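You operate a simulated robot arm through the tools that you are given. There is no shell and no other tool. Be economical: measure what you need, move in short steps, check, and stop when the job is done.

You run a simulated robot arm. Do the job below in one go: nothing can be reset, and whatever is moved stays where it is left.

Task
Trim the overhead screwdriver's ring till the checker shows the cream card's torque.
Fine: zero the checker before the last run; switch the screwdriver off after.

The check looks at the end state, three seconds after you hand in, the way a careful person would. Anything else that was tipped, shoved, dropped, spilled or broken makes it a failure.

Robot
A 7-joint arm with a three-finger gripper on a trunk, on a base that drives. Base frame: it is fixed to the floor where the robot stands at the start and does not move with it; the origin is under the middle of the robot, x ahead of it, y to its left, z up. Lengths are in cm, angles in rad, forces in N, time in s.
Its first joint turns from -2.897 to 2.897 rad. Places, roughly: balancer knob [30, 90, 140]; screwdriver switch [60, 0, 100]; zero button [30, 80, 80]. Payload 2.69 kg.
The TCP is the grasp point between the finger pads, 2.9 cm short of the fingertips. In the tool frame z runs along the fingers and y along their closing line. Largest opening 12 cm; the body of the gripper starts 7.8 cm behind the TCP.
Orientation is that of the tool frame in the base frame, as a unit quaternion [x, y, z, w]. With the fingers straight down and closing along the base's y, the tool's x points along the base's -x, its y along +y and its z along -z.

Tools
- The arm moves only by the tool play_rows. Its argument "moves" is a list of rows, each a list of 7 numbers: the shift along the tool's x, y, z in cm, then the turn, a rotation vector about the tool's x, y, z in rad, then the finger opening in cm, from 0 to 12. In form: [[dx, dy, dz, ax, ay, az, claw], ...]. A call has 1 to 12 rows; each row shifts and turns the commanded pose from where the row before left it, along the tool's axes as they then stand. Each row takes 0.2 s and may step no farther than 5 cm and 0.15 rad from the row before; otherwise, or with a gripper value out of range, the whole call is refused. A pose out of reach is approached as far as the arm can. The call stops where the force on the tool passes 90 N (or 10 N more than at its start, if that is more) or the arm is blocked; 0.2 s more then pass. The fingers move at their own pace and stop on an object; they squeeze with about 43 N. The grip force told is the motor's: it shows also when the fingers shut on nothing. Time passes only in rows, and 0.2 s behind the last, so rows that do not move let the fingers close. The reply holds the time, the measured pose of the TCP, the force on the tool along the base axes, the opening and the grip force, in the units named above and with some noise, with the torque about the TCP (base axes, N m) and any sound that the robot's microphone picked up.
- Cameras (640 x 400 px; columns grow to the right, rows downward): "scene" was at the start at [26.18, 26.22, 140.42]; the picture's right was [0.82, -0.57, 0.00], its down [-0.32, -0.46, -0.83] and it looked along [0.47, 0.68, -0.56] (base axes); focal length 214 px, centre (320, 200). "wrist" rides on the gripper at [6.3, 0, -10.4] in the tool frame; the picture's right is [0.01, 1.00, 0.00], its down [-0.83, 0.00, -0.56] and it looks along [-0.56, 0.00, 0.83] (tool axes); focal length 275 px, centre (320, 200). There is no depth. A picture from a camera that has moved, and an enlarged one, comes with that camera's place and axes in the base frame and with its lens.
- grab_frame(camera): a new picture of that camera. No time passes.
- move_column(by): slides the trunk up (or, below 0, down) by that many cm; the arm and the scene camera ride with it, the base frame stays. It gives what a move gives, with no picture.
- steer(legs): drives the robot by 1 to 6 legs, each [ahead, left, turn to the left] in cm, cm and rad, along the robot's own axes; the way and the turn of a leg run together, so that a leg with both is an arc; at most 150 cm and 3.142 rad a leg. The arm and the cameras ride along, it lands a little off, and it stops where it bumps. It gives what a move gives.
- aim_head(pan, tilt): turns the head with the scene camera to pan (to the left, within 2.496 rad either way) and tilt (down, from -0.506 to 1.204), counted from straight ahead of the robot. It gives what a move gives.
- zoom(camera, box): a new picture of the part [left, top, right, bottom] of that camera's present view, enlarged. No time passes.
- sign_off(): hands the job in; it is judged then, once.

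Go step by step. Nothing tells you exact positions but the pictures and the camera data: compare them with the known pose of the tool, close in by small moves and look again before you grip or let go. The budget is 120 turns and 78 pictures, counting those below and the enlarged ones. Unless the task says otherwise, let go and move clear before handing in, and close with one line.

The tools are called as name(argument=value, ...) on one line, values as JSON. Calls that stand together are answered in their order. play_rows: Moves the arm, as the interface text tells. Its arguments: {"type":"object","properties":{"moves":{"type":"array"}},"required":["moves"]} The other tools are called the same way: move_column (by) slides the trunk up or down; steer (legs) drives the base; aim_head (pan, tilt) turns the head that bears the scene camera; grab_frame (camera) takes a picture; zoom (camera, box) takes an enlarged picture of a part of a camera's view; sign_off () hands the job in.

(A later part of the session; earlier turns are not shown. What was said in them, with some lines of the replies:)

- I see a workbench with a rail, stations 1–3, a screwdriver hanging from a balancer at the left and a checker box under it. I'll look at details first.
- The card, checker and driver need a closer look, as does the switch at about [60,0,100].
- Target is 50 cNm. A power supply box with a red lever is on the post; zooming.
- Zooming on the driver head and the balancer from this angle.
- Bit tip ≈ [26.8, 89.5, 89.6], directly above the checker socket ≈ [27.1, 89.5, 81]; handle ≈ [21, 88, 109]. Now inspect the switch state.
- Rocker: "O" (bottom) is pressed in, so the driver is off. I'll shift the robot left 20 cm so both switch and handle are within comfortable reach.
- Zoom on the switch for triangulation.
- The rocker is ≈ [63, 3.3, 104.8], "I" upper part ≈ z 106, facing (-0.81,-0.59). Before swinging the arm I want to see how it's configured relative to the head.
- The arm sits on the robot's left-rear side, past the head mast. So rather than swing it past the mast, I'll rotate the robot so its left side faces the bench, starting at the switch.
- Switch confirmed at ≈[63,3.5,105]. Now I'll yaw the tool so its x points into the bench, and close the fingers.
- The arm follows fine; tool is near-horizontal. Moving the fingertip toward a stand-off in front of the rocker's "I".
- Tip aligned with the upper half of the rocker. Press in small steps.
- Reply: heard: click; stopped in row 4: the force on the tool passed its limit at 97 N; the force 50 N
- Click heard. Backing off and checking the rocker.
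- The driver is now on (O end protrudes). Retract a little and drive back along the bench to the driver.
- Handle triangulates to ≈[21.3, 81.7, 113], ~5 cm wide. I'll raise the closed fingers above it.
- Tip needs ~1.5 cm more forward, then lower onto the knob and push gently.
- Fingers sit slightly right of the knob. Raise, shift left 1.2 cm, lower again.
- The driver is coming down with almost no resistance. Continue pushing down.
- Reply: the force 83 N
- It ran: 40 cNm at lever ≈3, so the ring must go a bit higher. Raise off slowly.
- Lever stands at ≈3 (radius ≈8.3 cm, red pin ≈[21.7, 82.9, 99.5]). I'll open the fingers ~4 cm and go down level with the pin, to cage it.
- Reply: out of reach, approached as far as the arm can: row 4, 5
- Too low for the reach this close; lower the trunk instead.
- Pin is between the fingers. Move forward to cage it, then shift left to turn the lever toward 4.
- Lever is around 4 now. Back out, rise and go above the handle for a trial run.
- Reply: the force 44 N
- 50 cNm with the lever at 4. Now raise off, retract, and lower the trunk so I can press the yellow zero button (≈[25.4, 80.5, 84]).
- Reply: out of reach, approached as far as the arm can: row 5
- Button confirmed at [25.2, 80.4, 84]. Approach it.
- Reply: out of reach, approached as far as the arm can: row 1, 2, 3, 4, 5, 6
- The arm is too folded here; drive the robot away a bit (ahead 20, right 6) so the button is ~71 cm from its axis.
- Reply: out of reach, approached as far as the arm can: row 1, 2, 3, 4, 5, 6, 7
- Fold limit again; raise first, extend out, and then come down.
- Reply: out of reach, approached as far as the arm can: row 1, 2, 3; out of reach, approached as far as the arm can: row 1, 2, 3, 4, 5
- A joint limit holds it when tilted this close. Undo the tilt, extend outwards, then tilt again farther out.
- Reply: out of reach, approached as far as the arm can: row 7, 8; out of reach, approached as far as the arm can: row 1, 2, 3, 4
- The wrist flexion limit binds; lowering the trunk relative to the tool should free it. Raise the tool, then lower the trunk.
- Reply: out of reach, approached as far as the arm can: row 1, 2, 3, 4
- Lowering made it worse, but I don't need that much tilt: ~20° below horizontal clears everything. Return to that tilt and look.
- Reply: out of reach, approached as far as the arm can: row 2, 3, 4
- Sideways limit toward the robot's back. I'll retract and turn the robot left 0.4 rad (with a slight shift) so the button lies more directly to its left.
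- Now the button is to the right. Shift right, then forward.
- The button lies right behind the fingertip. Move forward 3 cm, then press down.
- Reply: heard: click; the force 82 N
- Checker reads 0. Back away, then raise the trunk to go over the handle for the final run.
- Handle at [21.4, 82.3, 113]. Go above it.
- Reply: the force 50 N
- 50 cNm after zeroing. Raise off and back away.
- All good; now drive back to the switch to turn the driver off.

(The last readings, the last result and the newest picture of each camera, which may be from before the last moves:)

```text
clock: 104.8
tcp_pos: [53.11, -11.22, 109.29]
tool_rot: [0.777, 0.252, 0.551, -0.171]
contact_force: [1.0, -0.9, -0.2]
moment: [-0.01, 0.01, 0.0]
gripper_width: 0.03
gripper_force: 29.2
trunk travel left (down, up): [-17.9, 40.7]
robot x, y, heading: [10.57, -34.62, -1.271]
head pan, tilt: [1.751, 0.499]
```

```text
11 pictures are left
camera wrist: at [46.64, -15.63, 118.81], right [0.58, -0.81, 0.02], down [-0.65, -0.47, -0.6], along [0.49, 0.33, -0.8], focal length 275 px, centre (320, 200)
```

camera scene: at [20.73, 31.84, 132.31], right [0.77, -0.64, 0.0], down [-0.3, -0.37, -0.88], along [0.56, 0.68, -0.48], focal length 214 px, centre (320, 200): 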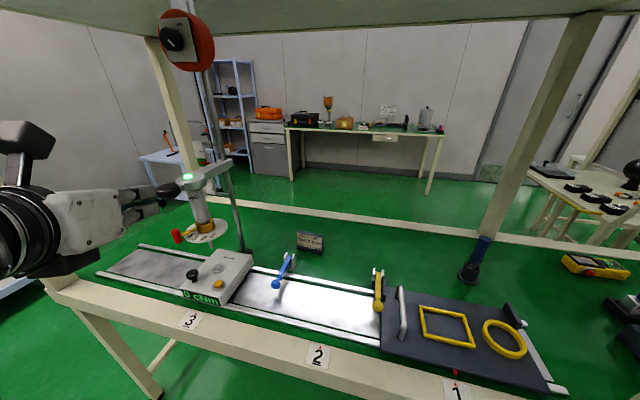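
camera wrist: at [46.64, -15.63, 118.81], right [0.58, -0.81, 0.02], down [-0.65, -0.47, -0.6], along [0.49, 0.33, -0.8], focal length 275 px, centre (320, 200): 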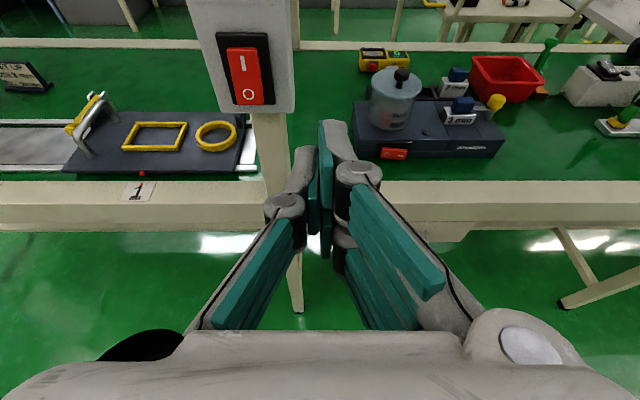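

play_rows(moves=[[0, -2.2, 2, 0, 0, 0, 0], [0, -2.2, 3, 0, 0, 0, 0], [-0.2, -2.2, 3, 0, 0, 0, 0], [0, 0, 2.5, 0, 0, 0, 0], [0, 0, 0, 0, 0, 0, 0]])

grab_frame(camera="wrist")

aim_head(pan=1.75, tilt=0.5)

grab_frame(camera="scene")

```text
clock: 106.0
tcp_pos: [57.28, -0.24, 105.29]
tool_rot: [0.777, 0.252, 0.551, -0.17]
contact_force: [0.1, 0.2, -0.2]
moment: [0.02, 0.0, -0.01]
gripper_width: 0.02
gripper_force: 29.0
trunk travel left (down, up): [-17.9, 40.7]
robot x, y, heading: [10.37, -34.54, -1.272]
head pan, tilt: [1.751, 0.499]
```

```text
10 pictures are left
camera wrist: at [50.78, -4.56, 114.94], right [0.58, -0.81, 0.02], down [-0.65, -0.47, -0.6], along [0.49, 0.33, -0.8], focal length 275 px, centre (320, 200)
```

wrist: 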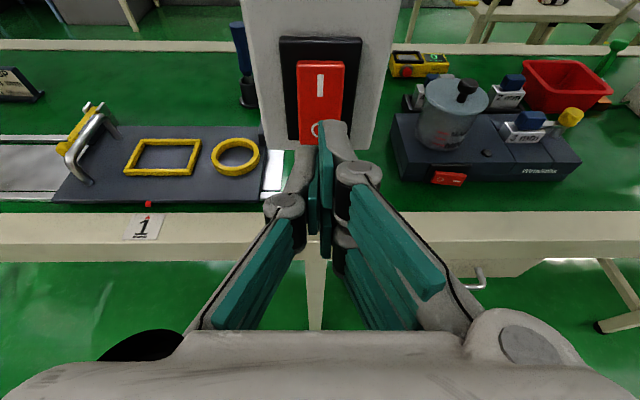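

```text
clock: 106.6
tcp_pos: [57.26, -0.26, 105.43]
tool_rot: [0.778, 0.251, 0.551, -0.169]
contact_force: [-0.5, 0.6, 0.3]
moment: [0.0, 0.0, -0.03]
gripper_width: 0.01
gripper_force: 28.7
trunk travel left (down, up): [-17.9, 40.7]
robot x, y, heading: [10.54, -34.56, -1.273]
head pan, tilt: [1.751, 0.499]
```

```text
9 pictures are left
camera scene: at [45.44, -52.45, 120.32], right [0.46, -0.89, 0.0], down [-0.43, -0.22, -0.88], along [0.78, 0.4, -0.48], focal length 214 px, centre (320, 200)
```

scene: 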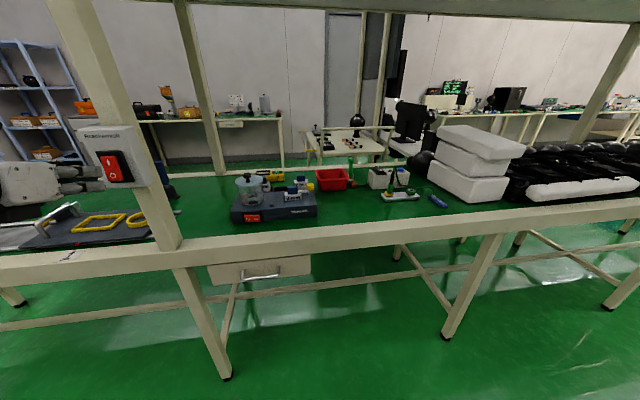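

Aligned with "O". Press.

play_rows(moves=[[-0.2, -0.25, 1.5, 0, 0, 0, 0], [0, 0, 1, 0, 0, 0, 0], [0, 0, 0.4, 0, 0, 0, 0], [0, 0, 0.4, 0, 0, 0, 0], [0, 0, 0.4, 0, 0, 0, 0], [0, 0, 0.4, 0, 0, 0, 0], [0, 0, 0.4, 0, 0, 0, 0]])

```text
clock: 108.0
tcp_pos: [59.61, 1.47, 104.15]
tool_rot: [0.779, 0.25, 0.55, -0.17]
contact_force: [-32.2, -38.7, 6.2]
moment: [0.42, -0.61, -0.54]
gripper_width: 0.0
gripper_force: 28.3
trunk travel left (down, up): [-17.9, 40.7]
robot x, y, heading: [10.47, -34.77, -1.271]
head pan, tilt: [1.751, 0.499]
stopped in row 6: the force on the tool passed its limit at 100 N (the readings are from after the stop); the commanded pose is now the measured one
```

No click; look before trying again.

play_rows(moves=[[0, 0, -2, 0, 0, 0, 0], [0, 0, -4, 0, 0, 0, 0], [0, 0, -4, 0, 0, 0, 0]])

zoom(camera="wrist", box=[200, 10, 400, 140])

zoom(camera="scene", box=[70, 110, 160, 200])

```text
clock: 108.8
tcp_pos: [52.1, -3.48, 107.3]
tool_rot: [0.779, 0.25, 0.55, -0.168]
contact_force: [-0.4, -0.1, 0.7]
moment: [0.0, 0.02, 0.02]
gripper_width: 0.01
gripper_force: 29.0
trunk travel left (down, up): [-17.9, 40.7]
robot x, y, heading: [10.47, -34.68, -1.273]
head pan, tilt: [1.751, 0.499]
```

```text
3.08 times, centred on (300, 75) of wrist
camera zoom: at [45.73, -7.77, 116.76], right [0.58, -0.82, 0.02], down [-0.65, -0.47, -0.59], along [0.49, 0.33, -0.8], focal length 847 px, centre (382, 585)
```

zoom: 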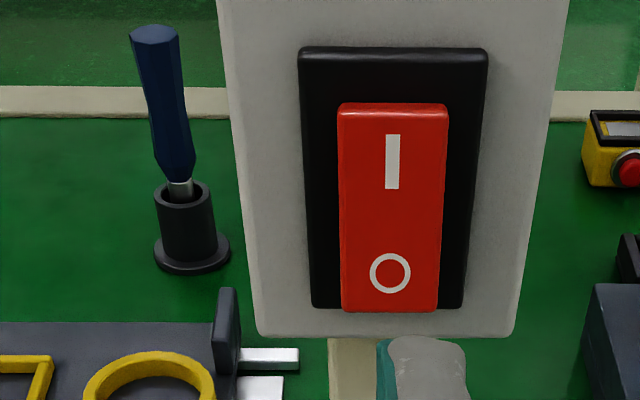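

```text
4.44 times, centred on (115, 155) of scene
camera zoom: at [45.38, -52.53, 120.32], right [0.46, -0.89, 0.0], down [-0.43, -0.22, -0.88], along [0.78, 0.4, -0.48], focal length 953 px, centre (1231, 400)
```

zoom: 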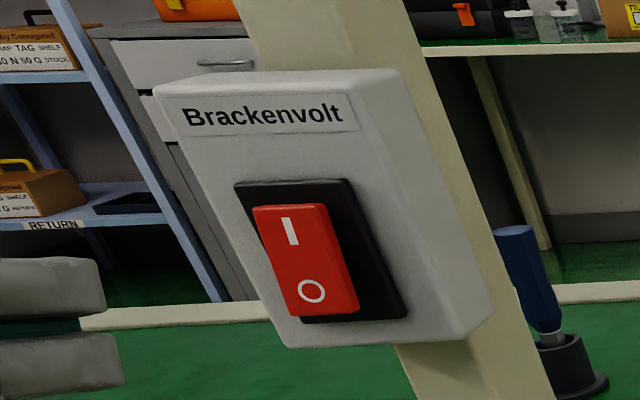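

Still on; I pressed too close to the pivot with the tilted tip. Level the tool and press lower on the O end.

play_rows(moves=[[0, 0, 0, 0, 0.15, 0, 0], [0, 0, 0, 0, 0.15, 0, 0], [-1.8, 0, 2, 0, 0, 0, 0], [-1.8, 0, 2, 0, 0, 0, 0], [0, 0, 2, 0, 0, 0, 0], [0, 0, 0, 0, 0, 0, 0]])

grab_frame(camera="wrist")

```text
clock: 110.2
tcp_pos: [56.71, -0.08, 103.41]
tool_rot: [0.688, 0.223, 0.659, -0.205]
contact_force: [0.1, -0.9, -0.5]
moment: [0.02, 0.02, 0.04]
gripper_width: 0.0
gripper_force: 28.7
trunk travel left (down, up): [-17.9, 40.7]
robot x, y, heading: [10.68, -34.27, -1.272]
head pan, tilt: [1.751, 0.499]
```

```text
6 pictures are left
camera wrist: at [48.39, -5.88, 110.21], right [0.58, -0.82, 0.02], down [-0.48, -0.35, -0.81], along [0.66, 0.46, -0.59], focal length 275 px, centre (320, 200)
```

wrist: 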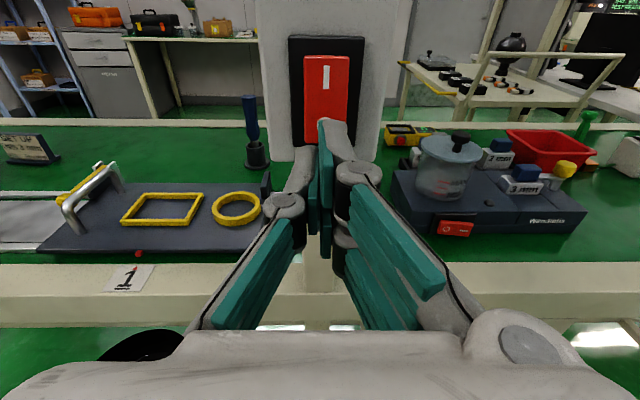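

play_rows(moves=[[-0.2, 0, 1.5, 0, 0, 0, 0], [0, 0, 0.7, 0, 0, 0, 0], [0, 0, 0.4, 0, 0, 0, 0], [0, 0, 0.4, 0, 0, 0, 0], [0, 0, 0.4, 0, 0, 0, 0], [0, 0, 0.4, 0, 0, 0, 0], [0, 0, 0.4, 0, 0, 0, 0]])

```text
clock: 111.9
tcp_pos: [59.79, 1.82, 103.1]
tool_rot: [0.688, 0.222, 0.66, -0.205]
contact_force: [-29.0, -32.6, -2.6]
moment: [0.56, -0.56, -0.33]
gripper_width: 0.62
gripper_force: 28.1
trunk travel left (down, up): [-17.9, 40.7]
robot x, y, heading: [10.42, -34.68, -1.28]
head pan, tilt: [1.751, 0.499]
stopped in row 7: the force on the tool passed its limit at 93 N (the readings are from after the stop); the commanded pose is now the measured one
```

play_rows(moves=[[0, 0, -2, 0, 0, 0, 0], [0, 0, -4, 0, 0, 0, 0], [0, 0, -3, 0, 0, 0, 0]])

zoom(camera="scene", box=[70, 110, 160, 200])

```text
clock: 112.7
tcp_pos: [52.78, -3.25, 103.12]
tool_rot: [0.688, 0.222, 0.66, -0.204]
contact_force: [0.1, 0.1, 0.2]
moment: [0.03, 0.02, 0.02]
gripper_width: 0.0
gripper_force: 28.2
trunk travel left (down, up): [-17.9, 40.7]
robot x, y, heading: [10.77, -34.61, -1.275]
head pan, tilt: [1.751, 0.499]
heard: click
```

```text
4.44 times, centred on (115, 155) of scene
camera zoom: at [45.29, -52.64, 120.32], right [0.46, -0.89, 0.0], down [-0.43, -0.22, -0.88], along [0.78, 0.4, -0.48], focal length 953 px, centre (1231, 400)
```

zoom: 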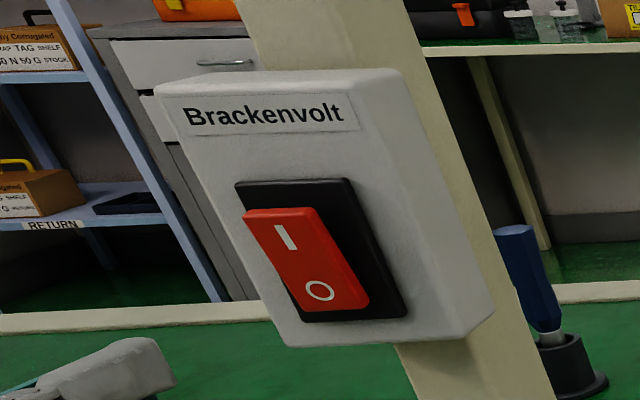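

The switch is off now (O pressed in). Final check of the checker and driver.

aim_head(pan=2.45, tilt=0.3)

grab_frame(camera="scene")

```text
clock: 113.8
tcp_pos: [52.7, -3.12, 103.34]
tool_rot: [0.689, 0.222, 0.659, -0.204]
contact_force: [0.8, 0.8, 0.5]
moment: [0.0, -0.03, 0.05]
gripper_width: 0.01
gripper_force: 28.9
trunk travel left (down, up): [-17.9, 40.7]
robot x, y, heading: [10.55, -34.69, -1.273]
head pan, tilt: [2.45, 0.3]
```

```text
4 pictures are left
camera scene: at [40.77, -48.21, 122.16], right [0.92, -0.38, 0.0], down [-0.11, -0.27, -0.96], along [0.37, 0.88, -0.3], focal length 214 px, centre (320, 200)
```

scene: 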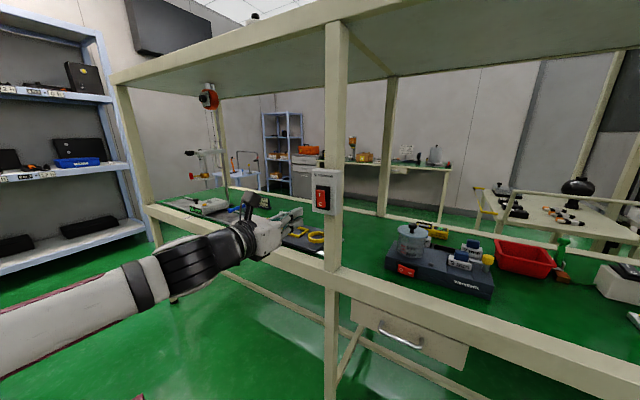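

zoom(camera="scene", box=[170, 135, 240, 220])

```text
4.71 times, centred on (205, 178) of scene
camera zoom: at [40.77, -48.21, 122.16], right [0.92, -0.38, 0.0], down [-0.11, -0.27, -0.96], along [0.37, 0.88, -0.3], focal length 1009 px, centre (861, 306)
```

zoom: 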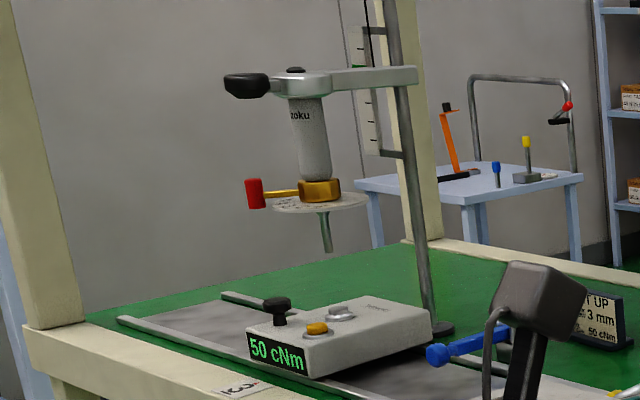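

The checker holds 50 cNm. The driver's light is out and it is back up at its rest height. The arm is clear of everything, so I'm handing in.

sign_off()

```text
The job is handed in.
```

The ring is set to 4 and the checker reads 50 cNm, matching the cream card; I zeroed it before the last run, and the screwdriver is switched off.
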